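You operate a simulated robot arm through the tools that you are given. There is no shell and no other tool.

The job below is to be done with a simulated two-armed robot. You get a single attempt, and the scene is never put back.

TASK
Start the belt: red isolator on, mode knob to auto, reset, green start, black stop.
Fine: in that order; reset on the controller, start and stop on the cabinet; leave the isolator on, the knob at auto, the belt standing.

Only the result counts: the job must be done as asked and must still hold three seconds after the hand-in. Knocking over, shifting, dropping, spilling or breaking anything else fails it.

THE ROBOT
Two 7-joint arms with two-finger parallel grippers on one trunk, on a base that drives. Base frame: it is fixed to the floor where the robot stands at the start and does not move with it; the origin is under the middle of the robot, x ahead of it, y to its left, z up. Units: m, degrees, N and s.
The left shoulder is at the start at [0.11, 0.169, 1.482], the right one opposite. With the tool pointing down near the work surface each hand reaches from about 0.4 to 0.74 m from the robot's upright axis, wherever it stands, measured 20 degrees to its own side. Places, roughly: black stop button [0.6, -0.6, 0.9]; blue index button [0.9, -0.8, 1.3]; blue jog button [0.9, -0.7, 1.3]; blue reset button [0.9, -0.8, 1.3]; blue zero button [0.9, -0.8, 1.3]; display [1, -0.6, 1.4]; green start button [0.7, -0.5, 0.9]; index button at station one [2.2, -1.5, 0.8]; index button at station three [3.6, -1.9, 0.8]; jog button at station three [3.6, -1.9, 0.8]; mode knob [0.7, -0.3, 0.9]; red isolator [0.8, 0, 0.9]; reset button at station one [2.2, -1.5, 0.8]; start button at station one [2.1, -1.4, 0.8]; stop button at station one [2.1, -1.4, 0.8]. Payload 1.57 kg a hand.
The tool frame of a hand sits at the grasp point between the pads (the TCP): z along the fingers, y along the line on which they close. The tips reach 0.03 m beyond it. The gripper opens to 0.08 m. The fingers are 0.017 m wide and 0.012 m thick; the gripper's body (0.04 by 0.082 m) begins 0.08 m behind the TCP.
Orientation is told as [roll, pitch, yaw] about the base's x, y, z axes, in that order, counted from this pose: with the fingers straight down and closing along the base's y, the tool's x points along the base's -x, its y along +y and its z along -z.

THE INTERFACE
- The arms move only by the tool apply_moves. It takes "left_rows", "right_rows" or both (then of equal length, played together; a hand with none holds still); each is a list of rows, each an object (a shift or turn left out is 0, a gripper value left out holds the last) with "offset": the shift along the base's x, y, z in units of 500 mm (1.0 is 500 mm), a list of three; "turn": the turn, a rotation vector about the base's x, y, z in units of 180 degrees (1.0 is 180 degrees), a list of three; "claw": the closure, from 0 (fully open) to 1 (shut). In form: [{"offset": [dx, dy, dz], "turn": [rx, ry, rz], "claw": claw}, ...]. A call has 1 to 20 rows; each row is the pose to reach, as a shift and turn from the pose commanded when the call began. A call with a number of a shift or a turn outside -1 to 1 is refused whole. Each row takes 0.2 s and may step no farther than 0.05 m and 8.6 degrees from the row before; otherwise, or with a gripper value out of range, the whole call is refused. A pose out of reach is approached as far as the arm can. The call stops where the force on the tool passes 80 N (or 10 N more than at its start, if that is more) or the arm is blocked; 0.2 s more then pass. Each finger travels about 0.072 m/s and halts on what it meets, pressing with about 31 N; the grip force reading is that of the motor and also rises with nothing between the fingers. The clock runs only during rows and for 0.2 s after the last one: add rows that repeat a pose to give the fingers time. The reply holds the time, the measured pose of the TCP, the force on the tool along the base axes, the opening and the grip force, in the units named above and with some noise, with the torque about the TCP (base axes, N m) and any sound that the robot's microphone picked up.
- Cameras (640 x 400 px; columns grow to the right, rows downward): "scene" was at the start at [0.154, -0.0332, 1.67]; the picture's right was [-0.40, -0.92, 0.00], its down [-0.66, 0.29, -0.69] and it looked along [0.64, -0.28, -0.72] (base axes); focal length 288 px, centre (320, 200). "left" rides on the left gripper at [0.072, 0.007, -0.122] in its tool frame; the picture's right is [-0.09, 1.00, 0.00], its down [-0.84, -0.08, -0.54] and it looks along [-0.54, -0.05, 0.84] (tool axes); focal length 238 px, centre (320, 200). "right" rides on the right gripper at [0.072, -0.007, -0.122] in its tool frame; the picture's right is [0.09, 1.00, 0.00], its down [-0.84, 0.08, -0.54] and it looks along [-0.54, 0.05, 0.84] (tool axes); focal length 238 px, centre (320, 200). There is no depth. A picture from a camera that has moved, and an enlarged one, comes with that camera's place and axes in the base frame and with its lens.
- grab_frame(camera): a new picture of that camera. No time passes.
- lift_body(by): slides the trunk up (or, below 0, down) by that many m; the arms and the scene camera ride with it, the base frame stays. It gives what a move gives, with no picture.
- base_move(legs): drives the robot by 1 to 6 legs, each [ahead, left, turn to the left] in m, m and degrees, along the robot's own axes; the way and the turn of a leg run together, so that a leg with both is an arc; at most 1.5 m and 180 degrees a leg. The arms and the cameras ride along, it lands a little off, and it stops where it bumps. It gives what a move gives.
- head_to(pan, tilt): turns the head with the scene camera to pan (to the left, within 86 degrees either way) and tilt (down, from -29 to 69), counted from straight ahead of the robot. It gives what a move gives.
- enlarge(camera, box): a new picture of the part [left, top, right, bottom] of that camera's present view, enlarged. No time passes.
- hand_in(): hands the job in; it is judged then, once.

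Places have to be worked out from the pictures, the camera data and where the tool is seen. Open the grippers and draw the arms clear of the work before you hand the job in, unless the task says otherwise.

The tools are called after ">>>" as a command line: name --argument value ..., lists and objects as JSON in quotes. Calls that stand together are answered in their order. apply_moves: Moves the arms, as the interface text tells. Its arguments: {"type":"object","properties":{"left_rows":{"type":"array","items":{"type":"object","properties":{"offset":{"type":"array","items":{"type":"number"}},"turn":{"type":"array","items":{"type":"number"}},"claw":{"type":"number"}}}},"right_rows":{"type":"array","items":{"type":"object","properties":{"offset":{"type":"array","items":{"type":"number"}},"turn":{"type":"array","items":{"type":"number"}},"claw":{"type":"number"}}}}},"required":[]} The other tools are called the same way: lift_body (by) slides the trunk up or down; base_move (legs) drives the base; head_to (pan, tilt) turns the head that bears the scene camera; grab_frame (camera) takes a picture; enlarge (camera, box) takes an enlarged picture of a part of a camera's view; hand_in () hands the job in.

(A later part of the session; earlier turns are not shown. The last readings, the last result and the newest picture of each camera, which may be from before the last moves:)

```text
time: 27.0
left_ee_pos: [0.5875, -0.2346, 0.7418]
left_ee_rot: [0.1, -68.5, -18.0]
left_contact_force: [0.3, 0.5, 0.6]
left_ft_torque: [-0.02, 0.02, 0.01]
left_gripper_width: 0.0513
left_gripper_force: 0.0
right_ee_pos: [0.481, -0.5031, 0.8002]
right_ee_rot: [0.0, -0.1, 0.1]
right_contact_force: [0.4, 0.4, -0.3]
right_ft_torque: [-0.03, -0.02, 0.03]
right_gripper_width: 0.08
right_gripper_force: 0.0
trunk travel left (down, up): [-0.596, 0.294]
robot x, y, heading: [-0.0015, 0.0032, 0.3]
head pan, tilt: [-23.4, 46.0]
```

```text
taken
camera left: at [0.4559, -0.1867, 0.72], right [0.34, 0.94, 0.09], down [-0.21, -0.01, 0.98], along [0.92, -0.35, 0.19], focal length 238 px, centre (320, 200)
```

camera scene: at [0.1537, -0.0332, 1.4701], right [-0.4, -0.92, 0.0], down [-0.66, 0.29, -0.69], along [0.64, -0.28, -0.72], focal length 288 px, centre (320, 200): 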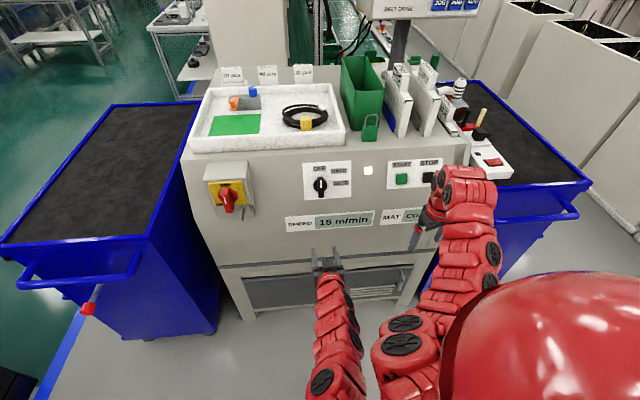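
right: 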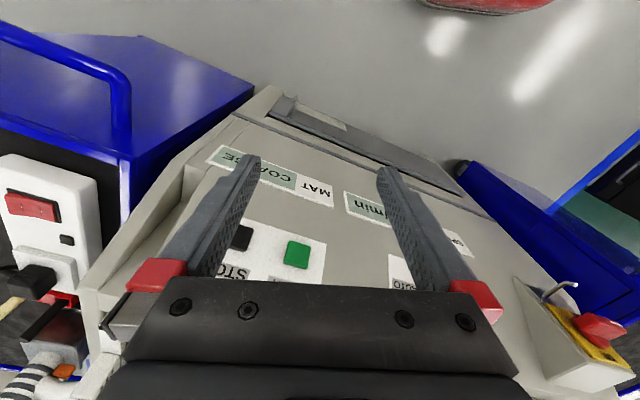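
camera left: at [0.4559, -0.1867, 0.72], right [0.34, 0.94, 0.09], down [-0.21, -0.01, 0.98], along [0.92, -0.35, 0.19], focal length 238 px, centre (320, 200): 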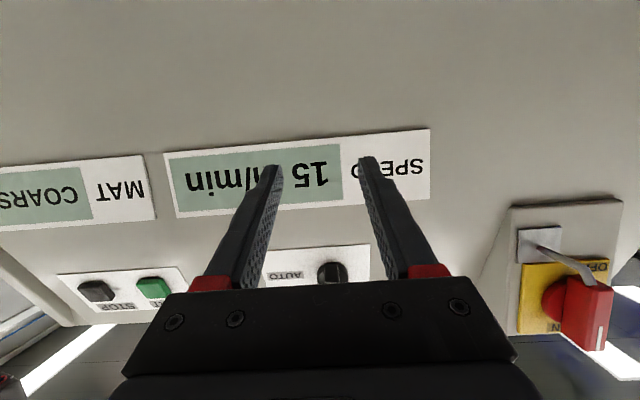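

Trunk is down. I'll raise the left hand to the standoff on the knob's axis, about 0.1 m out.

>>> apply_moves --left_rows '[{"offset": [0, 0, 0.09]}, {"offset": [0, 0, 0.18]}, {"offset": [0, 0, 0.27]}, {"offset": [0.02, -0.01, 0.35]}, {"offset": [0.061, -0.0252, 0.3714]}, {"offset": [0.061, -0.0252, 0.3714]}]'

>>> grab_frame --camera "left"

>>> enlarge --camera "scene" --box '[290, 150, 370, 220]'

```text
time: 28.0
left_ee_pos: [0.6755, -0.244, 0.8666]
left_ee_rot: [10.0, -70.7, -24.4]
left_contact_force: [-7.5, 4.1, -7.2]
left_ft_torque: [0.24, 0.17, -0.19]
left_gripper_width: 0.0507
left_gripper_force: 0.0
left hand out of reach, approached as far as the arm can: row 1, 2, 3, 4, 5
right_ee_pos: [0.4786, -0.5061, 0.7998]
right_ee_rot: [0.1, -0.1, -0.5]
right_contact_force: [0.6, 0.7, 0.7]
right_ft_torque: [-0.04, 0.0, -0.02]
right_gripper_width: 0.0799
right_gripper_force: 0.1
trunk travel left (down, up): [-0.596, 0.294]
robot x, y, heading: [-0.0031, 0.0018, -0.2]
head pan, tilt: [-23.4, 46.0]
stopped in row 5 (left hand): the force on the tool passed its limit at 109 N (the readings are from after the stop); the commanded pose is now the measured one
```

```text
taken
camera left: at [0.5428, -0.2011, 0.8383], right [0.28, 0.95, 0.14], down [-0.27, -0.07, 0.96], along [0.92, -0.31, 0.23], focal length 238 px, centre (320, 200)
```

left: 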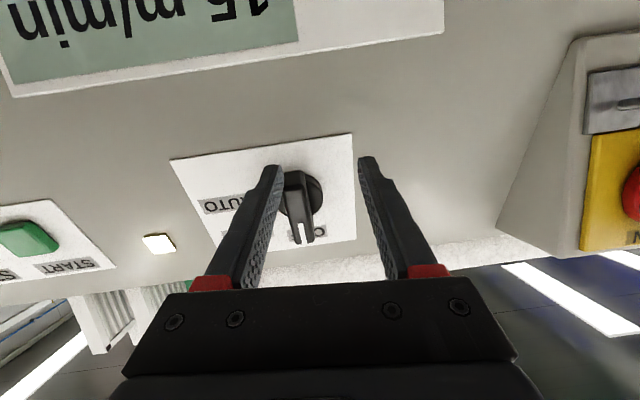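

```text
5.71 times, centred on (330, 185) of scene
camera zoom: at [0.1535, -0.0326, 1.47], right [-0.4, -0.92, 0.0], down [-0.66, 0.29, -0.69], along [0.64, -0.28, -0.72], focal length 1646 px, centre (263, 286)
```

zoom: 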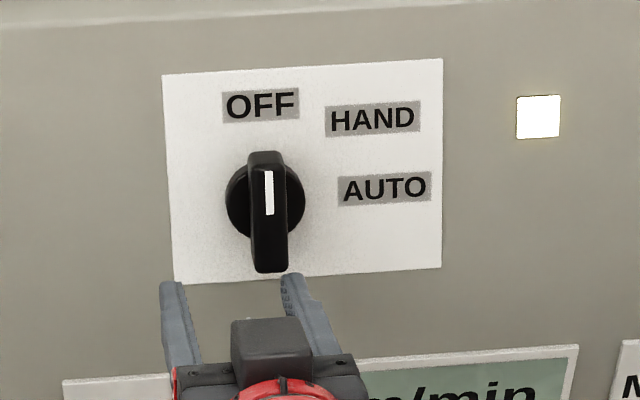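

The arm folded against a limit and swung the hand forward until the right fingertip touched the lower end of the knob; the knob still shows OFF. I'll drive the base straight back 0.1 m to clear it without using the arm, then raise the trunk half way.

>>> base_move --legs '[[-0.1, 0, 0]]'

>>> lift_body --by 0.1

>>> grab_frame --camera "scene"

>>> grab_frame --camera "left"

```text
time: 29.2
left_ee_pos: [0.5764, -0.2453, 0.8678]
left_ee_rot: [9.7, -70.8, -24.2]
left_contact_force: [0.1, 0.6, -0.7]
left_ft_torque: [0.0, -0.02, -0.01]
left_gripper_width: 0.0509
left_gripper_force: 0.0
right_ee_pos: [0.3799, -0.506, 0.799]
right_ee_rot: [0.0, -0.1, -0.3]
right_contact_force: [-1.1, 0.4, 0.1]
right_ft_torque: [0.01, -0.03, -0.04]
right_gripper_width: 0.08
right_gripper_force: 0.0
trunk travel left (down, up): [-0.596, 0.294]
robot x, y, heading: [-0.1006, 0.0012, -0.1]
head pan, tilt: [-23.4, 46.0]
```

```text
time: 30.5
left_ee_pos: [0.5778, -0.2448, 0.9672]
left_ee_rot: [9.7, -70.9, -24.2]
left_contact_force: [0.4, 0.0, 0.7]
left_ft_torque: [-0.02, 0.0, 0.03]
left_gripper_width: 0.0514
left_gripper_force: 0.0
right_ee_pos: [0.3797, -0.5045, 0.8997]
right_ee_rot: [0.0, -0.1, -0.3]
right_contact_force: [0.9, 0.9, -0.4]
right_ft_torque: [-0.02, -0.01, 0.0]
right_gripper_width: 0.08
right_gripper_force: 0.0
trunk travel left (down, up): [-0.696, 0.194]
robot x, y, heading: [-0.0991, 0.0009, -0.1]
head pan, tilt: [-23.4, 46.0]
```

```text
taken
camera scene: at [0.0546, -0.0333, 1.5699], right [-0.4, -0.92, 0.0], down [-0.66, 0.29, -0.69], along [0.64, -0.28, -0.72], focal length 288 px, centre (320, 200)
```

scene: 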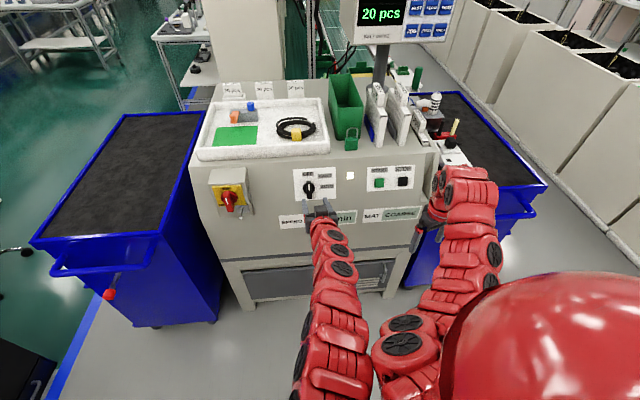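

```text
taken
camera left: at [0.4447, -0.2014, 0.9392], right [0.28, 0.95, 0.14], down [-0.27, -0.06, 0.96], along [0.92, -0.31, 0.24], focal length 238 px, centre (320, 200)
```

left: 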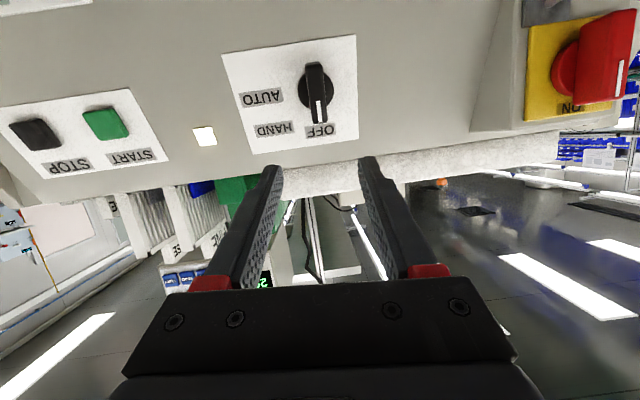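

The hand is clear and everything is unchanged. I'll correct the hand's tilt and put it on the knob's approach line (allowing for a later 5 cm forward drive), keeping the arm mid-range.

>>> apply_moves --left_rows '[{"offset": [0.0155, -0.0116, -0.05], "turn": [-0.0073, 0.0094, -0.0078]}, {"offset": [0.031, -0.0232, -0.0996], "turn": [-0.0147, 0.0188, -0.0157]}, {"offset": [0.031, -0.0232, -0.0996], "turn": [-0.0147, 0.0188, -0.0157]}]'

>>> base_move --legs '[[0.05, 0, 0]]'

>>> grab_frame --camera "left"

>>> grab_frame --camera "scene"

```text
time: 31.3
left_ee_pos: [0.5896, -0.2555, 0.9179]
left_ee_rot: [-1.0, -68.6, -17.1]
left_contact_force: [-0.5, 0.7, 0.5]
left_ft_torque: [-0.05, -0.02, 0.02]
left_gripper_width: 0.0514
left_gripper_force: 0.0
right_ee_pos: [0.3789, -0.505, 0.9004]
right_ee_rot: [0.0, 0.0, -0.3]
right_contact_force: [0.0, -0.2, 0.3]
right_ft_torque: [0.02, 0.02, 0.0]
right_gripper_width: 0.0799
right_gripper_force: 0.0
trunk travel left (down, up): [-0.696, 0.194]
robot x, y, heading: [-0.0972, 0.0002, -0.1]
head pan, tilt: [-23.4, 46.0]
```

```text
time: 32.2
left_ee_pos: [0.6402, -0.2559, 0.9166]
left_ee_rot: [-0.8, -68.6, -16.9]
left_contact_force: [-0.1, 0.5, -0.1]
left_ft_torque: [0.04, -0.01, 0.0]
left_gripper_width: 0.0514
left_gripper_force: 0.1
right_ee_pos: [0.4297, -0.5057, 0.8995]
right_ee_rot: [0.0, 0.0, -0.3]
right_contact_force: [-0.5, -0.3, -0.1]
right_ft_torque: [0.0, -0.02, -0.03]
right_gripper_width: 0.0799
right_gripper_force: 0.0
trunk travel left (down, up): [-0.696, 0.194]
robot x, y, heading: [-0.0455, 0.0019, 0.1]
head pan, tilt: [-23.4, 46.0]
```

```text
taken
camera left: at [0.5096, -0.2076, 0.896], right [0.34, 0.94, 0.08], down [-0.21, -0.01, 0.98], along [0.92, -0.35, 0.2], focal length 238 px, centre (320, 200)
```

left: 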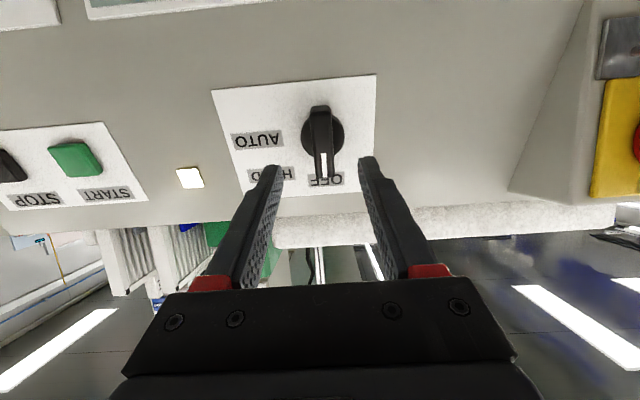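

```text
taken
camera scene: at [0.105, -0.0331, 1.5701], right [-0.4, -0.92, 0.0], down [-0.66, 0.29, -0.69], along [0.64, -0.28, -0.72], focal length 288 px, centre (320, 200)
```

scene: 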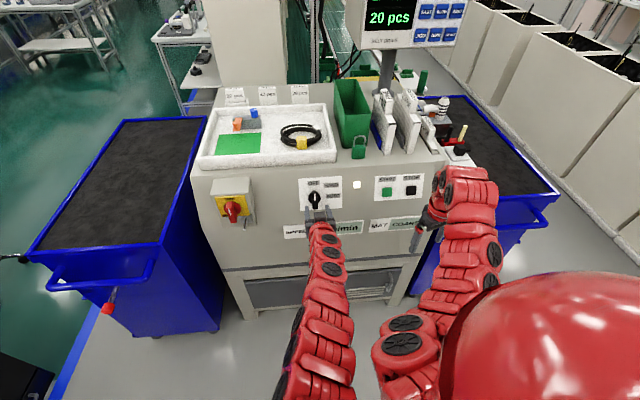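

The knob looks centred between the fingers; the tool axis should pierce the knob face at about pixel (320,148). I'll enlarge to verify.

>>> enlarge --camera "left" --box '[260, 90, 380, 200]'

>>> enlarge --camera "scene" --box '[290, 170, 350, 220]'

```text
3.64 times, centred on (320, 145) of left
camera zoom: at [0.5096, -0.2076, 0.896], right [0.34, 0.94, 0.08], down [-0.21, -0.01, 0.98], along [0.92, -0.35, 0.2], focal length 867 px, centre (320, 400)
```

zoom: 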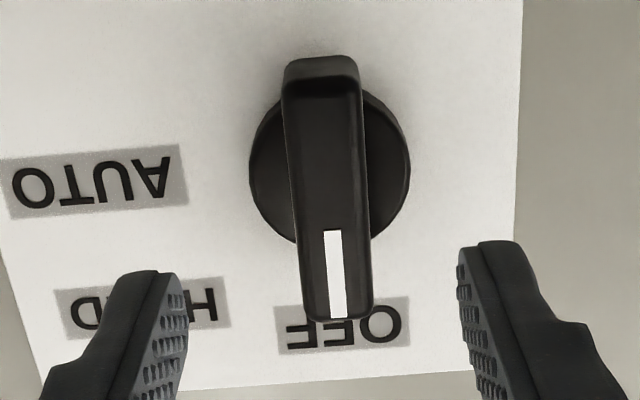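

```text
8.00 times, centred on (320, 195) of scene
camera zoom: at [0.105, -0.0331, 1.5701], right [-0.4, -0.92, 0.0], down [-0.66, 0.29, -0.69], along [0.64, -0.28, -0.72], focal length 2304 px, centre (320, 240)
```

zoom: 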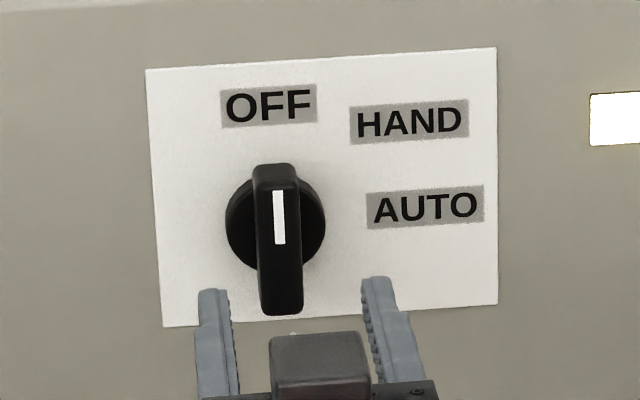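

The knob is about 2 mm to the left of the tool axis and level with it; I'll correct that and advance 6 cm along the panel normal.

>>> apply_moves --left_rows '[{"offset": [0.035, -0.008, -0.015]}, {"offset": [0.07, -0.018, -0.03]}, {"offset": [0.09, -0.024, -0.037]}, {"offset": [0.11, -0.031, -0.045]}, {"offset": [0.11, -0.031, -0.045]}]'

>>> grab_frame --camera "left"

>>> enlarge --camera "scene" --box '[290, 170, 350, 220]'

```text
time: 33.4
left_ee_pos: [0.6961, -0.2726, 0.8957]
left_ee_rot: [-0.9, -68.7, -17.1]
left_contact_force: [-0.4, -0.5, 0.2]
left_ft_torque: [0.0, 0.01, -0.01]
left_gripper_width: 0.0513
left_gripper_force: 0.1
right_ee_pos: [0.4295, -0.506, 0.899]
right_ee_rot: [0.1, 0.0, -0.2]
right_contact_force: [0.8, -0.2, 0.2]
right_ft_torque: [-0.02, -0.02, 0.05]
right_gripper_width: 0.0801
right_gripper_force: 0.1
trunk travel left (down, up): [-0.696, 0.194]
robot x, y, heading: [-0.0483, 0.0009, -0.0]
head pan, tilt: [-23.4, 46.0]
```

```text
taken
camera left: at [0.5648, -0.2242, 0.8746], right [0.34, 0.94, 0.08], down [-0.21, -0.01, 0.98], along [0.92, -0.35, 0.2], focal length 238 px, centre (320, 200)
```

left: 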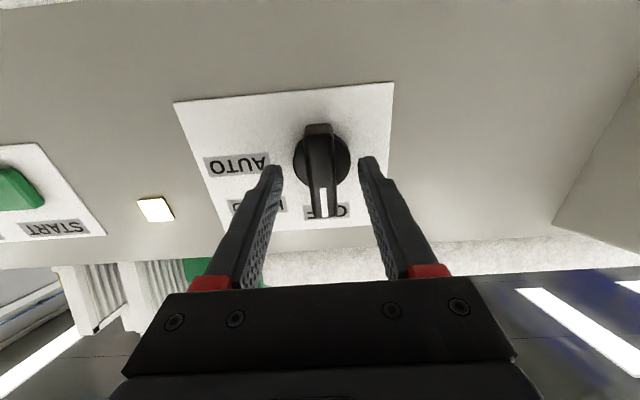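

```text
8.00 times, centred on (320, 195) of scene
camera zoom: at [0.1041, -0.0338, 1.5701], right [-0.4, -0.92, 0.0], down [-0.66, 0.29, -0.69], along [0.64, -0.28, -0.72], focal length 2304 px, centre (320, 240)
```

zoom: 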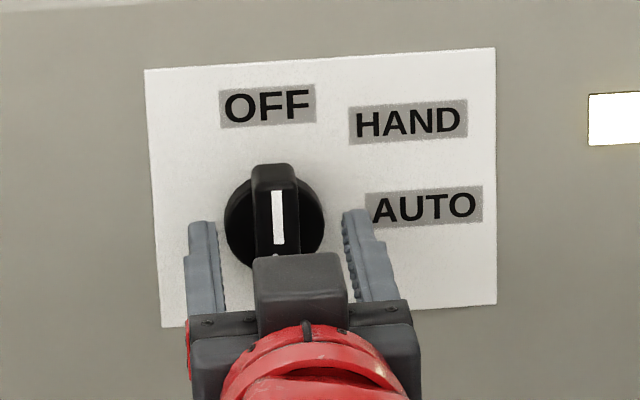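

The bar lies centred between the fingers at the expected depth. Closing now.

>>> apply_moves --left_rows '[{"claw": 0.6}, {"claw": 0.8}, {"claw": 0.95}, {"claw": 0.95}]'

>>> grab_frame --camera "left"

```text
time: 34.4
left_ee_pos: [0.6973, -0.2716, 0.8968]
left_ee_rot: [-0.9, -68.7, -17.0]
left_contact_force: [1.0, 2.4, -0.1]
left_ft_torque: [0.13, -0.05, -0.02]
left_gripper_width: 0.0181
left_gripper_force: 33.3
right_ee_pos: [0.4309, -0.5061, 0.8998]
right_ee_rot: [0.1, -0.1, -0.3]
right_contact_force: [0.1, -0.2, -0.2]
right_ft_torque: [-0.01, 0.0, -0.03]
right_gripper_width: 0.0797
right_gripper_force: 0.1
trunk travel left (down, up): [-0.696, 0.194]
robot x, y, heading: [-0.0494, 0.0016, -0.0]
head pan, tilt: [-23.4, 46.0]
```

```text
taken
camera left: at [0.5656, -0.2231, 0.8739], right [0.34, 0.94, 0.08], down [-0.21, -0.01, 0.98], along [0.92, -0.35, 0.2], focal length 238 px, centre (320, 200)
```

left: 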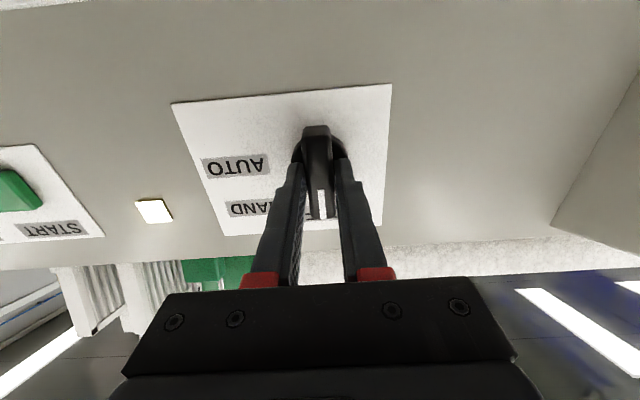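

Gripped at 18 mm. I'll turn 90 degrees clockwise about the panel normal to AUTO.

>>> apply_moves --left_rows '[{"turn": [0.037, -0.0118, -0.0152]}, {"turn": [0.0739, -0.0235, -0.0303]}, {"turn": [0.1109, -0.0353, -0.0455]}, {"turn": [0.1478, -0.047, -0.0607]}, {"turn": [0.1848, -0.0588, -0.0758]}, {"turn": [0.2218, -0.0705, -0.091]}, {"turn": [0.2587, -0.0823, -0.1062]}, {"turn": [0.2957, -0.094, -0.1213]}, {"turn": [0.3326, -0.1058, -0.1365]}, {"turn": [0.3696, -0.1175, -0.1517]}, {"turn": [0.4065, -0.1293, -0.1668]}, {"turn": [0.4435, -0.141, -0.182]}, {"turn": [0.4435, -0.141, -0.182]}]'

>>> enlarge --camera "scene" --box '[290, 170, 350, 220]'

>>> grab_frame --camera "left"

```text
time: 37.2
left_ee_pos: [0.6977, -0.272, 0.8966]
left_ee_rot: [68.5, -0.2, -107.5]
left_contact_force: [12.3, -2.4, 11.3]
left_ft_torque: [0.05, 0.44, -0.22]
left_gripper_width: 0.0182
left_gripper_force: 32.6
right_ee_pos: [0.43, -0.5056, 0.9001]
right_ee_rot: [0.0, -0.1, -0.3]
right_contact_force: [-1.0, -0.6, -0.5]
right_ft_torque: [0.04, 0.01, -0.01]
right_gripper_width: 0.08
right_gripper_force: 0.1
trunk travel left (down, up): [-0.696, 0.194]
robot x, y, heading: [-0.0477, 0.0004, -0.3]
head pan, tilt: [-23.4, 46.0]
```

```text
8.00 times, centred on (320, 195) of scene
camera zoom: at [0.1052, -0.0331, 1.5701], right [-0.4, -0.92, 0.0], down [-0.66, 0.29, -0.69], along [0.64, -0.28, -0.72], focal length 2304 px, centre (320, 240)
```

zoom: 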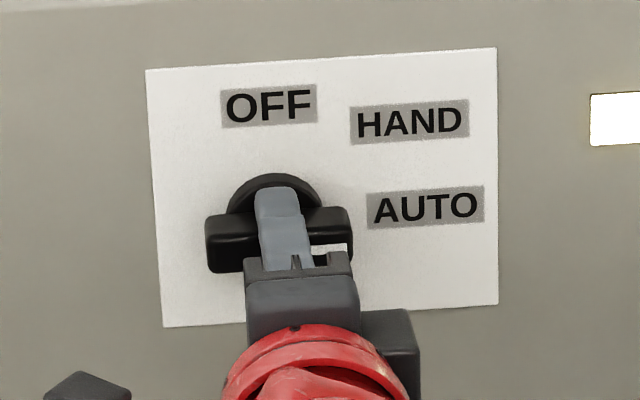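

```text
taken
camera left: at [0.6122, -0.1701, 0.9475], right [0.32, -0.2, 0.93], down [-0.76, -0.64, 0.13], along [0.56, -0.75, -0.35], focal length 238 px, centre (320, 200)
```

left: 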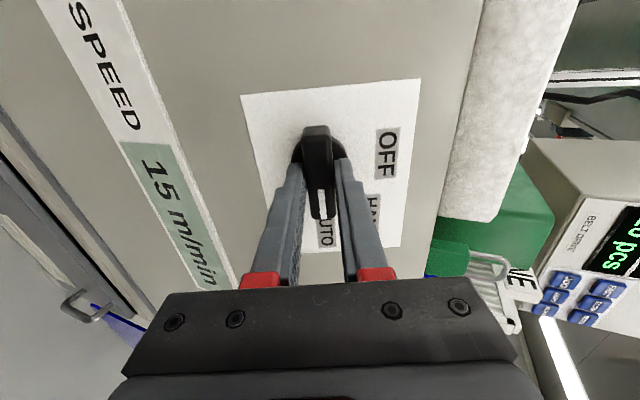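

The mark points at AUTO. I'll open and withdraw about 7 cm along the normal.

>>> apply_moves --left_rows '[{"claw": 0.7}, {"claw": 0.4}, {"claw": 0.36}, {"claw": 0.36}, {"offset": [-0.043, 0.014, 0.018], "claw": 0.36}, {"offset": [-0.086, 0.028, 0.036], "claw": 0.36}, {"offset": [-0.124, 0.04, 0.051], "claw": 0.36}, {"offset": [-0.124, 0.04, 0.051], "claw": 0.36}]'

>>> enlarge --camera "scene" --box '[290, 170, 350, 220]'

>>> grab_frame --camera "left"

>>> grab_frame --camera "scene"

```text
time: 39.0
left_ee_pos: [0.6338, -0.2522, 0.9205]
left_ee_rot: [68.2, -0.3, -107.6]
left_contact_force: [0.5, 0.2, 0.2]
left_ft_torque: [0.0, 0.0, 0.03]
left_gripper_width: 0.0512
left_gripper_force: 0.2
right_ee_pos: [0.4306, -0.5057, 0.9]
right_ee_rot: [0.0, -0.1, -0.2]
right_contact_force: [0.0, 0.3, 0.0]
right_ft_torque: [0.0, 0.03, -0.03]
right_gripper_width: 0.0802
right_gripper_force: 0.1
trunk travel left (down, up): [-0.696, 0.194]
robot x, y, heading: [-0.0448, -0.001, -0.2]
head pan, tilt: [-23.4, 46.0]
```

```text
8.00 times, centred on (320, 195) of scene
camera zoom: at [0.1054, -0.033, 1.57], right [-0.4, -0.92, 0.0], down [-0.66, 0.29, -0.69], along [0.64, -0.28, -0.72], focal length 2304 px, centre (320, 240)
```

zoom: 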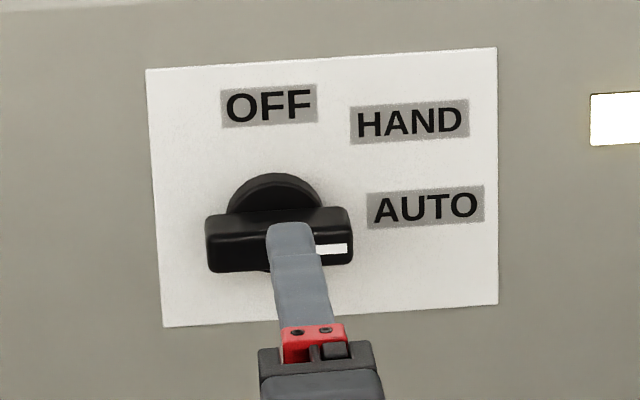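

```text
taken
camera left: at [0.5493, -0.1505, 0.9722], right [0.33, -0.19, 0.93], down [-0.76, -0.64, 0.13], along [0.56, -0.75, -0.35], focal length 238 px, centre (320, 200)
```

left: 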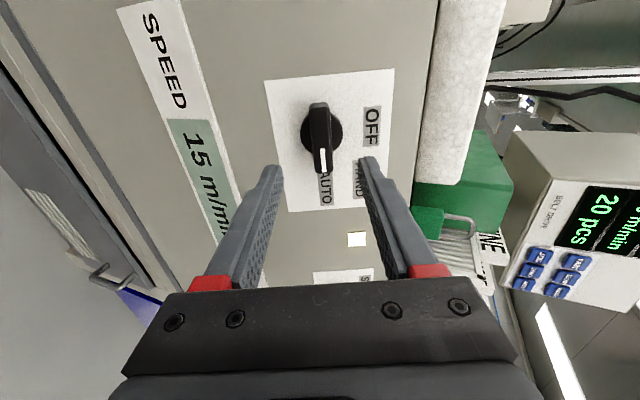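

```text
taken
camera scene: at [0.1054, -0.033, 1.57], right [-0.4, -0.92, 0.0], down [-0.66, 0.29, -0.69], along [0.64, -0.28, -0.72], focal length 288 px, centre (320, 200)
```

scene: 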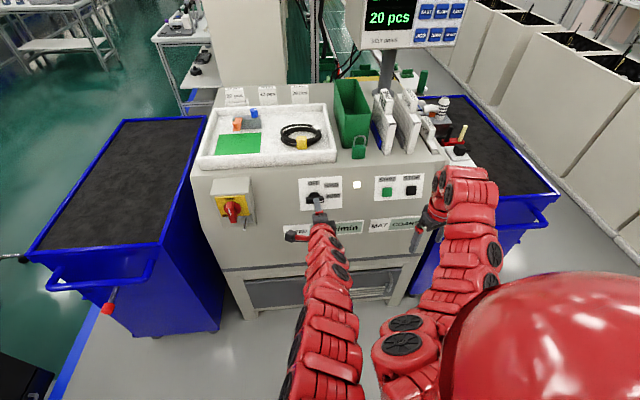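

The knob rests at AUTO. Now the controller: I'll turn the head to it and look close up.

>>> head_to --pan -40 --tilt 18

>>> grab_frame --camera "scene"

>>> enlarge --camera "left" --box '[480, 120, 640, 320]'

```text
time: 40.0
left_ee_pos: [0.6345, -0.2528, 0.921]
left_ee_rot: [68.3, -0.4, -107.5]
left_contact_force: [1.6, 0.1, 0.0]
left_ft_torque: [0.03, -0.01, -0.02]
left_gripper_width: 0.051
left_gripper_force: 0.0
right_ee_pos: [0.4301, -0.5057, 0.8991]
right_ee_rot: [0.0, -0.1, -0.3]
right_contact_force: [0.2, -0.6, 0.0]
right_ft_torque: [0.0, -0.04, 0.02]
right_gripper_width: 0.08
right_gripper_force: 0.0
trunk travel left (down, up): [-0.696, 0.194]
robot x, y, heading: [-0.0508, 0.0038, -0.0]
head pan, tilt: [-40.0, 18.0]
```

```text
taken
camera scene: at [0.1026, -0.0612, 1.6133], right [-0.64, -0.77, 0.0], down [-0.24, 0.2, -0.95], along [0.73, -0.61, -0.31], focal length 288 px, centre (320, 200)
```

scene: 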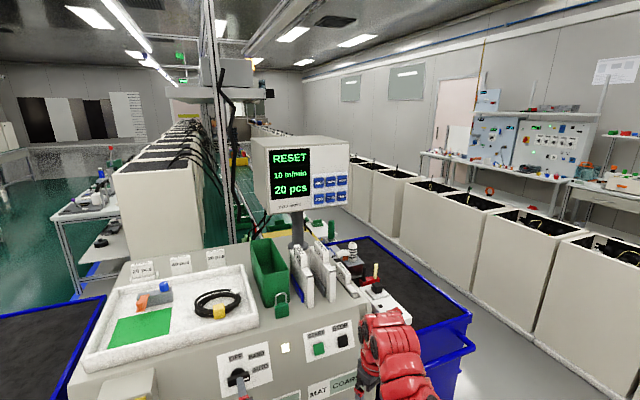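

```text
2.00 times, centred on (560, 220) of left
camera zoom: at [0.5491, -0.151, 0.9723], right [0.32, -0.19, 0.93], down [-0.76, -0.64, 0.13], along [0.56, -0.75, -0.35], focal length 477 px, centre (-160, 160)
```

zoom: 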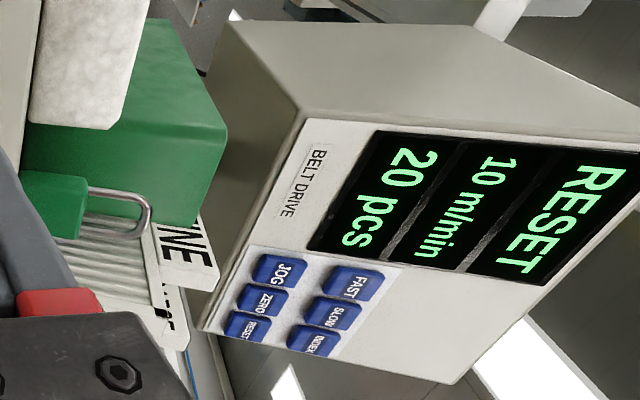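

I'll enlarge the controller in the scene view to place its buttons.

>>> enlarge --camera "scene" --box '[245, 130, 360, 215]'

>>> enlarge --camera "scene" --box '[240, 220, 400, 320]'

```text
4.71 times, centred on (302, 172) of scene
camera zoom: at [0.1026, -0.0612, 1.6133], right [-0.64, -0.77, 0.0], down [-0.24, 0.2, -0.95], along [0.73, -0.61, -0.31], focal length 1355 px, centre (402, 329)
```

zoom: 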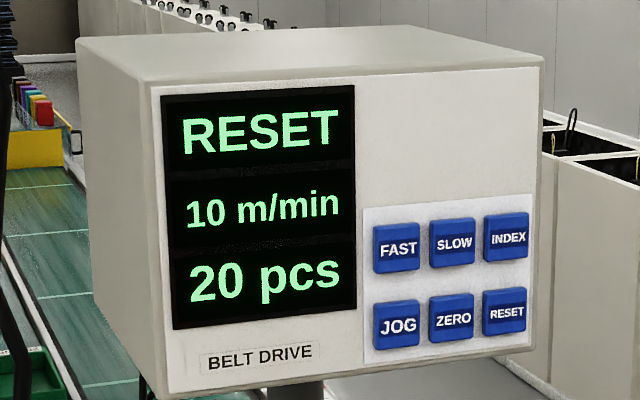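

```text
4.00 times, centred on (320, 270) of scene
camera zoom: at [0.1026, -0.0612, 1.6133], right [-0.64, -0.77, 0.0], down [-0.24, 0.2, -0.95], along [0.73, -0.61, -0.31], focal length 1152 px, centre (320, -80)
```

zoom: 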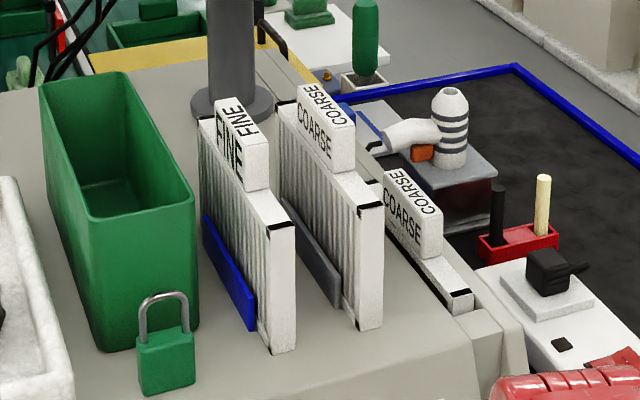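

RESET (lower right of the six) is at about (0.892, -0.838, 1.27) on a vertical face that also faces heading -18 degrees; rack tops reach about z 1.14. The left hand is finished, so I'll back the base off 0.15 m to get room before folding it away.

>>> base_move --legs '[[-0.15, 0, 0]]'

>>> apply_moves --left_rows '[{"offset": [0, 0.02, 0], "turn": [-0.0402, 0.0131, 0.0167], "claw": 0}, {"offset": [0, 0.04, 0], "turn": [-0.0804, 0.0261, 0.0333], "claw": 0}, {"offset": [0, 0.06, 0], "turn": [-0.1207, 0.0392, 0.05], "claw": 0}, {"offset": [0, 0.08, 0], "turn": [-0.1609, 0.0523, 0.0667], "claw": 0}, {"offset": [0, 0.1, 0], "turn": [-0.2011, 0.0654, 0.0833], "claw": 0}, {"offset": [0, 0.12, 0], "turn": [-0.2413, 0.0784, 0.1], "claw": 0}, {"offset": [0, 0.14, 0], "turn": [-0.2815, 0.0915, 0.1166], "claw": 0}, {"offset": [0, 0.16, 0], "turn": [-0.3217, 0.1046, 0.1333], "claw": 0}, {"offset": [0, 0.18, 0], "turn": [-0.362, 0.1177, 0.15], "claw": 0}, {"offset": [0, 0.2, 0], "turn": [-0.4022, 0.1307, 0.1666], "claw": 0}, {"offset": [0, 0.22, 0], "turn": [-0.4424, 0.1438, 0.1833], "claw": 0}, {"offset": [0, 0.22, 0], "turn": [-0.4424, 0.1438, 0.1833], "claw": 0}]'

```text
time: 41.4
left_ee_pos: [0.4813, -0.2534, 0.921]
left_ee_rot: [68.3, -0.3, -107.5]
left_contact_force: [-0.7, 0.1, 0.0]
left_ft_torque: [0.01, -0.02, -0.02]
left_gripper_width: 0.0512
left_gripper_force: 0.1
right_ee_pos: [0.2776, -0.5068, 0.9007]
right_ee_rot: [0.0, 0.0, -0.4]
right_contact_force: [-0.6, 0.6, 0.3]
right_ft_torque: [0.0, -0.01, -0.02]
right_gripper_width: 0.0801
right_gripper_force: 0.1
trunk travel left (down, up): [-0.696, 0.194]
robot x, y, heading: [-0.2007, -0.0002, -0.3]
head pan, tilt: [-40.0, 18.0]
```

```text
time: 44.0
left_ee_pos: [0.5071, -0.1701, 0.8943]
left_ee_rot: [-1.4, -68.2, -16.9]
left_contact_force: [1.5, -0.4, 0.0]
left_ft_torque: [0.06, 0.0, 0.04]
left_gripper_width: 0.0801
left_gripper_force: 0.1
left hand out of reach, approached as far as the arm can: row 4, 5, 6, 7, 8, 9, 10, 11, 12
right_ee_pos: [0.2777, -0.5067, 0.9]
right_ee_rot: [0.1, -0.1, -0.4]
right_contact_force: [-0.1, 0.2, -0.1]
right_ft_torque: [0.02, -0.04, 0.0]
right_gripper_width: 0.0801
right_gripper_force: 0.2
trunk travel left (down, up): [-0.696, 0.194]
robot x, y, heading: [-0.197, 0.0009, -0.0]
head pan, tilt: [-40.0, 18.0]
```

Unrolled within limits. Next I'll pitch the left tool down and bring it to the left side, its natural resting pose.

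>>> apply_moves --left_rows '[{"offset": [-0.011, 0.044, 0.021], "turn": [0.0111, 0.0364, 0]}, {"offset": [-0.023, 0.088, 0.042], "turn": [0.0222, 0.0728, 0]}, {"offset": [-0.034, 0.132, 0.063], "turn": [0.0333, 0.1092, 0]}, {"offset": [-0.046, 0.176, 0.084], "turn": [0.0444, 0.1456, 0]}, {"offset": [-0.057, 0.22, 0.105], "turn": [0.0555, 0.182, 0]}, {"offset": [-0.068, 0.264, 0.126], "turn": [0.0666, 0.2184, 0]}, {"offset": [-0.08, 0.308, 0.147], "turn": [0.0777, 0.2548, 0]}, {"offset": [-0.091, 0.352, 0.168], "turn": [0.0888, 0.2912, 0]}, {"offset": [-0.103, 0.396, 0.189], "turn": [0.0999, 0.3276, 0]}, {"offset": [-0.114, 0.44, 0.21], "turn": [0.111, 0.364, 0]}, {"offset": [-0.114, 0.44, 0.21], "turn": [0.111, 0.364, 0]}]'

>>> head_to --pan -20 --tilt 35

>>> grab_frame --camera "scene"

```text
time: 46.4
left_ee_pos: [0.4476, 0.0522, 0.974]
left_ee_rot: [-1.1, 0.1, -16.9]
left_contact_force: [-0.5, -0.6, -0.5]
left_ft_torque: [0.0, 0.01, -0.01]
left_gripper_width: 0.0797
left_gripper_force: 0.1
left hand out of reach, approached as far as the arm can: row 4, 5, 10, 11
right_ee_pos: [0.2761, -0.5065, 0.8992]
right_ee_rot: [0.0, 0.0, -0.5]
right_contact_force: [1.4, -0.1, -0.2]
right_ft_torque: [0.0, -0.05, 0.01]
right_gripper_width: 0.0799
right_gripper_force: 0.0
trunk travel left (down, up): [-0.696, 0.194]
robot x, y, heading: [-0.2005, -0.0022, -0.0]
head pan, tilt: [-40.0, 18.0]
```

```text
time: 47.2
left_ee_pos: [0.4483, 0.0513, 0.9724]
left_ee_rot: [-1.1, 0.0, -16.9]
left_contact_force: [-0.2, 0.4, 0.2]
left_ft_torque: [0.01, 0.03, 0.02]
left_gripper_width: 0.0799
left_gripper_force: 0.0
right_ee_pos: [0.2763, -0.505, 0.9001]
right_ee_rot: [0.0, -0.1, -0.4]
right_contact_force: [-0.1, 0.8, 0.3]
right_ft_torque: [0.0, 0.0, -0.02]
right_gripper_width: 0.0799
right_gripper_force: 0.0
trunk travel left (down, up): [-0.696, 0.194]
robot x, y, heading: [-0.2028, -0.0061, 0.1]
head pan, tilt: [-20.0, 35.0]
```

```text
taken
camera scene: at [-0.0385, -0.0315, 1.5863], right [-0.34, -0.94, 0.0], down [-0.54, 0.2, -0.82], along [0.77, -0.28, -0.57], focal length 288 px, centre (320, 200)
```

scene: 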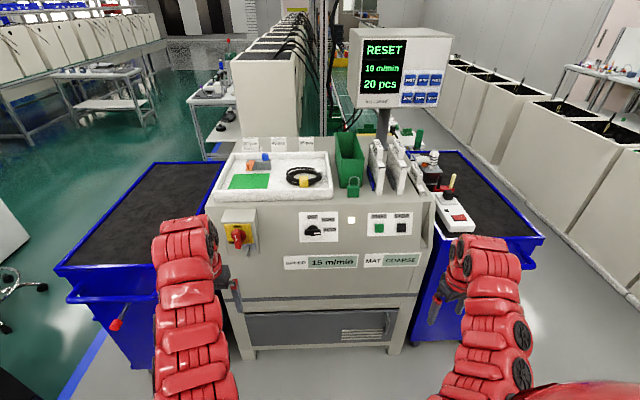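

The left hand is out of the way. I'll pull it a bit further back and, at the same time, bring the right hand (fingers shut) up and forward, pointing along the panel heading and 20 degrees down, for the reset button.

>>> apply_moves --right_rows '[{"offset": [0.0573, -0.0078, 0.0633], "turn": [-0.0051, -0.0321, -0.0073], "claw": 0.5}, {"offset": [0.1147, -0.0157, 0.1267], "turn": [-0.0102, -0.0643, -0.0145], "claw": 1}, {"offset": [0.172, -0.0235, 0.19], "turn": [-0.0153, -0.0964, -0.0218], "claw": 1}, {"offset": [0.2293, -0.0313, 0.2533], "turn": [-0.0203, -0.1285, -0.0291], "claw": 1}, {"offset": [0.2867, -0.0392, 0.3167], "turn": [-0.0254, -0.1606, -0.0363], "claw": 1}, {"offset": [0.344, -0.047, 0.38], "turn": [-0.0305, -0.1928, -0.0436], "claw": 1}, {"offset": [0.4013, -0.0548, 0.4433], "turn": [-0.0356, -0.2249, -0.0509], "claw": 1}, {"offset": [0.4587, -0.0627, 0.5067], "turn": [-0.0407, -0.257, -0.0581], "claw": 1}, {"offset": [0.516, -0.0705, 0.57], "turn": [-0.0457, -0.2891, -0.0654], "claw": 1}, {"offset": [0.5733, -0.0783, 0.6333], "turn": [-0.0508, -0.3213, -0.0727], "claw": 1}, {"offset": [0.6307, -0.0862, 0.6967], "turn": [-0.0559, -0.3534, -0.0799], "claw": 1}, {"offset": [0.688, -0.094, 0.76], "turn": [-0.061, -0.3855, -0.0872], "claw": 1}, {"offset": [0.688, -0.094, 0.76], "turn": [-0.061, -0.3855, -0.0872], "claw": 1}]' --left_rows '[{"offset": [-0.025, 0.033, 0]}, {"offset": [-0.05, 0.067, 0]}, {"offset": [-0.075, 0.1, 0]}, {"offset": [-0.1, 0.133, 0]}, {"offset": [-0.125, 0.167, 0]}, {"offset": [-0.15, 0.2, 0]}, {"offset": [-0.175, 0.233, 0]}, {"offset": [-0.2, 0.267, 0]}, {"offset": [-0.225, 0.3, 0]}, {"offset": [-0.25, 0.333, 0]}, {"offset": [-0.275, 0.367, 0]}, {"offset": [-0.3, 0.4, 0]}, {"offset": [-0.3, 0.4, 0]}]'

>>> grab_frame --camera "scene"

>>> grab_frame --camera "right"

```text
time: 50.0
left_ee_pos: [0.4075, 0.1828, 0.901]
left_ee_rot: [-1.2, 0.4, -16.9]
left_contact_force: [-0.5, -0.3, 0.4]
left_ft_torque: [0.03, 0.0, 0.02]
left_gripper_width: 0.0803
left_gripper_force: 0.0
left hand out of reach, approached as far as the arm can: row 2, 3, 4, 5, 6, 7, 8, 9, 10, 11, 12, 13
right_ee_pos: [0.6208, -0.5539, 1.2803]
right_ee_rot: [1.0, -70.1, -19.2]
right_contact_force: [-0.2, 0.4, -0.3]
right_ft_torque: [0.01, -0.01, -0.01]
right_gripper_width: 0.0
right_gripper_force: 21.3
trunk travel left (down, up): [-0.696, 0.194]
robot x, y, heading: [-0.2032, 0.0008, -0.1]
head pan, tilt: [-20.0, 35.0]
```

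```text
taken
camera scene: at [-0.0388, -0.0313, 1.5863], right [-0.34, -0.94, 0.0], down [-0.54, 0.2, -0.82], along [0.77, -0.28, -0.57], focal length 288 px, centre (320, 200)
```

scene: 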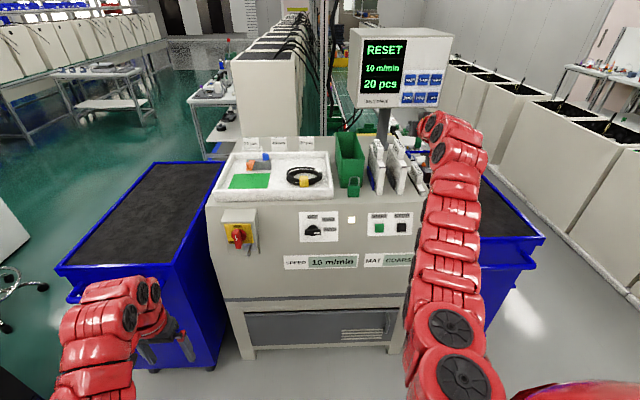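

```text
taken
camera right: at [0.4864, -0.5177, 1.2538], right [0.28, 0.96, -0.08], down [-0.19, 0.14, 0.97], along [0.94, -0.26, 0.22], focal length 238 px, centre (320, 200)
```

right: 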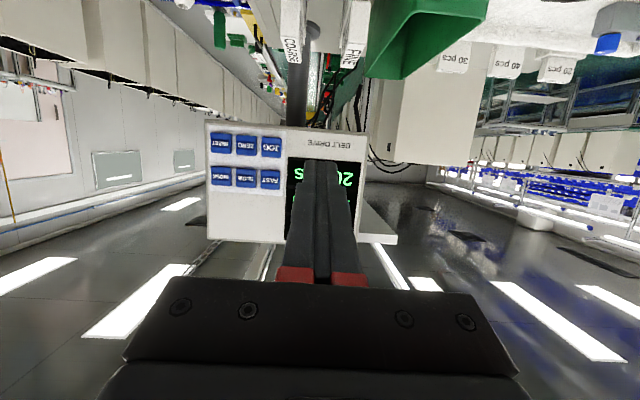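

The right hand is poised above the cabinet with a clear view of the controller; its view confirms RESET near (0.892, -0.838, 1.265). I'll drive 0.15 m ahead and 0.245 m to the right, leaving about 9 cm before the button.

>>> base_move --legs '[[0.15, -0.245, 0]]'

>>> grab_frame --camera "right"

>>> grab_frame --camera "scene"

```text
time: 52.0
left_ee_pos: [0.5543, -0.064, 0.9018]
left_ee_rot: [-1.2, 0.2, -17.2]
left_contact_force: [1.1, 0.1, -0.8]
left_ft_torque: [-0.02, -0.02, 0.02]
left_gripper_width: 0.0802
left_gripper_force: 0.0
right_ee_pos: [0.7646, -0.8017, 1.2799]
right_ee_rot: [1.1, -70.2, -19.4]
right_contact_force: [0.3, -0.1, -0.9]
right_ft_torque: [0.01, -0.02, 0.0]
right_gripper_width: 0.0
right_gripper_force: 21.2
trunk travel left (down, up): [-0.696, 0.194]
robot x, y, heading: [-0.0525, -0.2461, -0.4]
head pan, tilt: [-20.0, 35.0]
```

```text
taken
camera right: at [0.6314, -0.7647, 1.2537], right [0.28, 0.96, -0.08], down [-0.19, 0.14, 0.97], along [0.94, -0.26, 0.22], focal length 238 px, centre (320, 200)
```

right: 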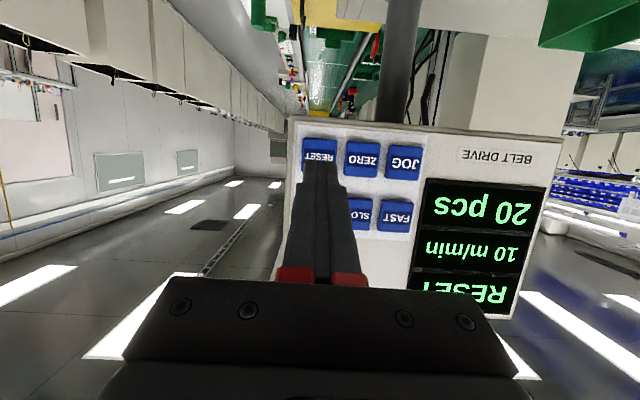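

```text
taken
camera scene: at [0.1083, -0.2765, 1.5863], right [-0.35, -0.94, 0.0], down [-0.54, 0.2, -0.82], along [0.77, -0.28, -0.57], focal length 288 px, centre (320, 200)
```

scene: 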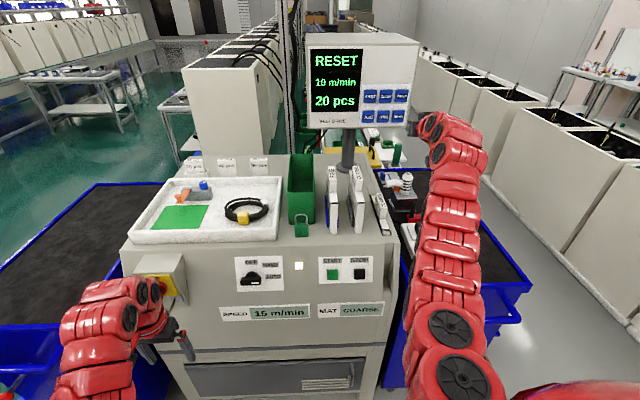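

The hand is in front of RESET. I'll enlarge to check the fingertip alignment.

>>> enlarge --camera "right" --box '[280, 110, 440, 240]'

>>> enlarge --camera "scene" --box '[340, 70, 460, 150]'

```text
3.08 times, centred on (360, 175) of right
camera zoom: at [0.6314, -0.7647, 1.2537], right [0.28, 0.96, -0.08], down [-0.19, 0.14, 0.97], along [0.94, -0.26, 0.22], focal length 733 px, centre (197, 277)
```

zoom: 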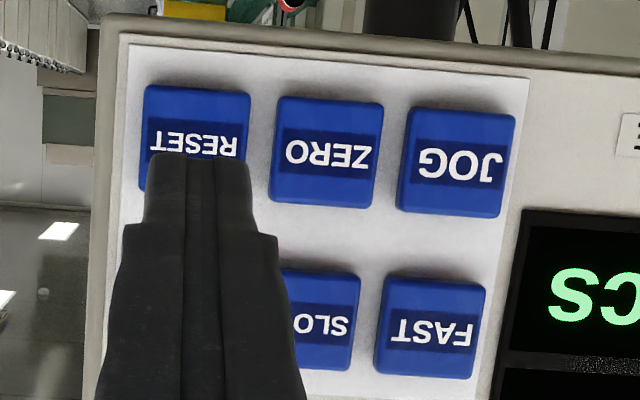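

```text
5.00 times, centred on (400, 110) of scene
camera zoom: at [0.1083, -0.2765, 1.5863], right [-0.35, -0.94, 0.0], down [-0.54, 0.2, -0.82], along [0.77, -0.28, -0.57], focal length 1440 px, centre (-80, 650)
```

zoom: 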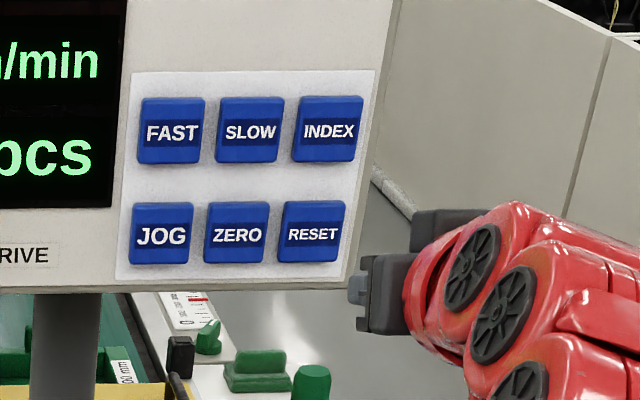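

RESET's centre is about (0.891, -0.840, 1.266); the fingertip is 10 cm in front and nearly on it. I'll advance to about 15 mm from the face and look.

>>> apply_moves --right_rows '[{"offset": [0.06, -0.017, -0.002]}, {"offset": [0.12, -0.034, -0.004]}, {"offset": [0.1708, -0.0494, -0.0064]}, {"offset": [0.1708, -0.0494, -0.0064]}]'

>>> enlarge --camera "right" --box '[260, 90, 440, 240]'

>>> enlarge --camera "scene" --box '[340, 70, 460, 150]'

```text
time: 53.0
left_ee_pos: [0.5538, -0.0635, 0.9027]
left_ee_rot: [-1.1, 0.3, -17.2]
left_contact_force: [0.6, 0.4, 0.4]
left_ft_torque: [-0.03, -0.03, -0.01]
left_gripper_width: 0.08
left_gripper_force: 0.1
right_ee_pos: [0.7944, -0.8112, 1.2802]
right_ee_rot: [1.1, -70.1, -19.2]
right_contact_force: [0.5, 0.5, 0.2]
right_ft_torque: [-0.02, -0.01, 0.0]
right_gripper_width: 0.0
right_gripper_force: 21.2
right hand out of reach, approached as far as the arm can: row 2, 3, 4
trunk travel left (down, up): [-0.696, 0.194]
robot x, y, heading: [-0.0529, -0.2427, -0.4]
head pan, tilt: [-20.0, 35.0]
```

```text
2.67 times, centred on (350, 165) of right
camera zoom: at [0.6611, -0.7738, 1.2546], right [0.28, 0.96, -0.08], down [-0.19, 0.14, 0.97], along [0.94, -0.26, 0.22], focal length 636 px, centre (240, 293)
```

zoom: 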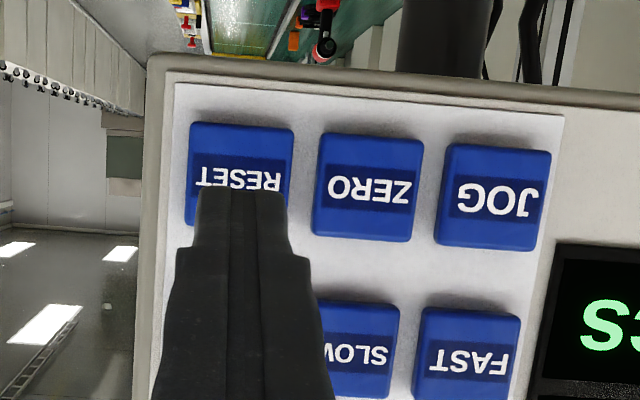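

```text
5.00 times, centred on (400, 110) of scene
camera zoom: at [0.1079, -0.2764, 1.5863], right [-0.35, -0.94, 0.0], down [-0.54, 0.2, -0.82], along [0.77, -0.28, -0.57], focal length 1440 px, centre (-80, 650)
```

zoom: 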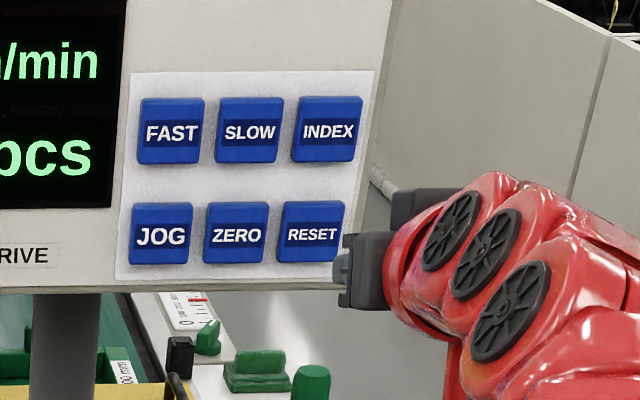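

The right arm ran out of reach 7 cm short. I'll draw it back 3 cm for slack and drive the base 8 cm further along the heading, leaving about 2 cm to the button.

>>> apply_moves --right_rows '[{"offset": [-0.03, 0.0095, 0]}, {"offset": [-0.0596, 0.019, 0]}, {"offset": [-0.0596, 0.019, 0]}]'

>>> base_move --legs '[[0.08, -0.026, 0]]'

>>> enlarge --camera "right" --box '[260, 90, 440, 240]'

>>> grab_frame --camera "scene"

```text
time: 53.8
left_ee_pos: [0.5549, -0.064, 0.9016]
left_ee_rot: [-1.2, 0.3, -17.1]
left_contact_force: [-0.5, 1.4, 0.6]
left_ft_torque: [-0.03, -0.02, 0.02]
left_gripper_width: 0.0801
left_gripper_force: 0.0
right_ee_pos: [0.7659, -0.7996, 1.278]
right_ee_rot: [0.9, -70.0, -19.2]
right_contact_force: [-0.1, 0.4, -0.2]
right_ft_torque: [-0.02, -0.02, -0.02]
right_gripper_width: 0.0
right_gripper_force: 21.7
trunk travel left (down, up): [-0.696, 0.194]
robot x, y, heading: [-0.0553, -0.2476, -0.3]
head pan, tilt: [-20.0, 35.0]
```

```text
time: 54.8
left_ee_pos: [0.6323, -0.0901, 0.9021]
left_ee_rot: [-1.2, 0.3, -17.0]
left_contact_force: [0.1, -0.4, -1.2]
left_ft_torque: [-0.02, 0.04, 0.03]
left_gripper_width: 0.0803
left_gripper_force: 0.0
right_ee_pos: [0.8467, -0.8252, 1.2801]
right_ee_rot: [1.0, -70.0, -19.2]
right_contact_force: [0.1, 0.8, 0.0]
right_ft_torque: [-0.01, 0.0, -0.02]
right_gripper_width: 0.0003
right_gripper_force: 21.6
trunk travel left (down, up): [-0.696, 0.194]
robot x, y, heading: [0.0264, -0.2692, -0.1]
head pan, tilt: [-20.0, 35.0]
```

```text
2.67 times, centred on (350, 165) of right
camera zoom: at [0.7118, -0.7893, 1.2527], right [0.28, 0.96, -0.08], down [-0.19, 0.14, 0.97], along [0.94, -0.26, 0.22], focal length 636 px, centre (240, 293)
```

zoom: 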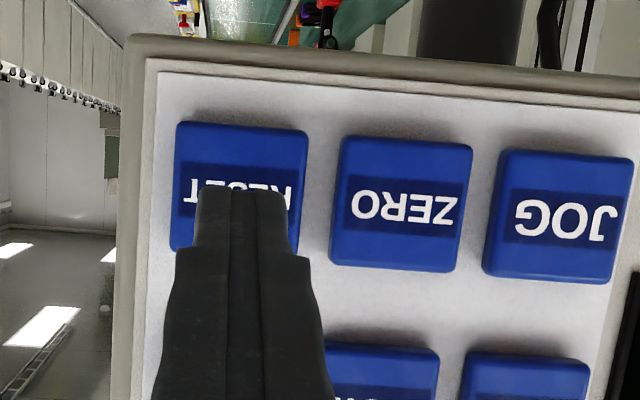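

```text
taken
camera scene: at [0.1869, -0.3025, 1.5862], right [-0.35, -0.94, 0.0], down [-0.54, 0.2, -0.82], along [0.77, -0.28, -0.57], focal length 288 px, centre (320, 200)
```

scene: 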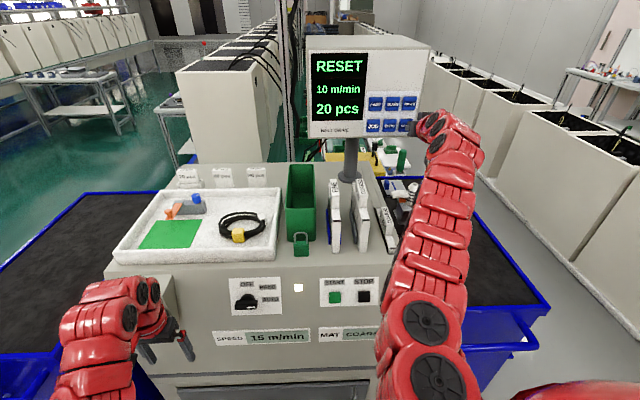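

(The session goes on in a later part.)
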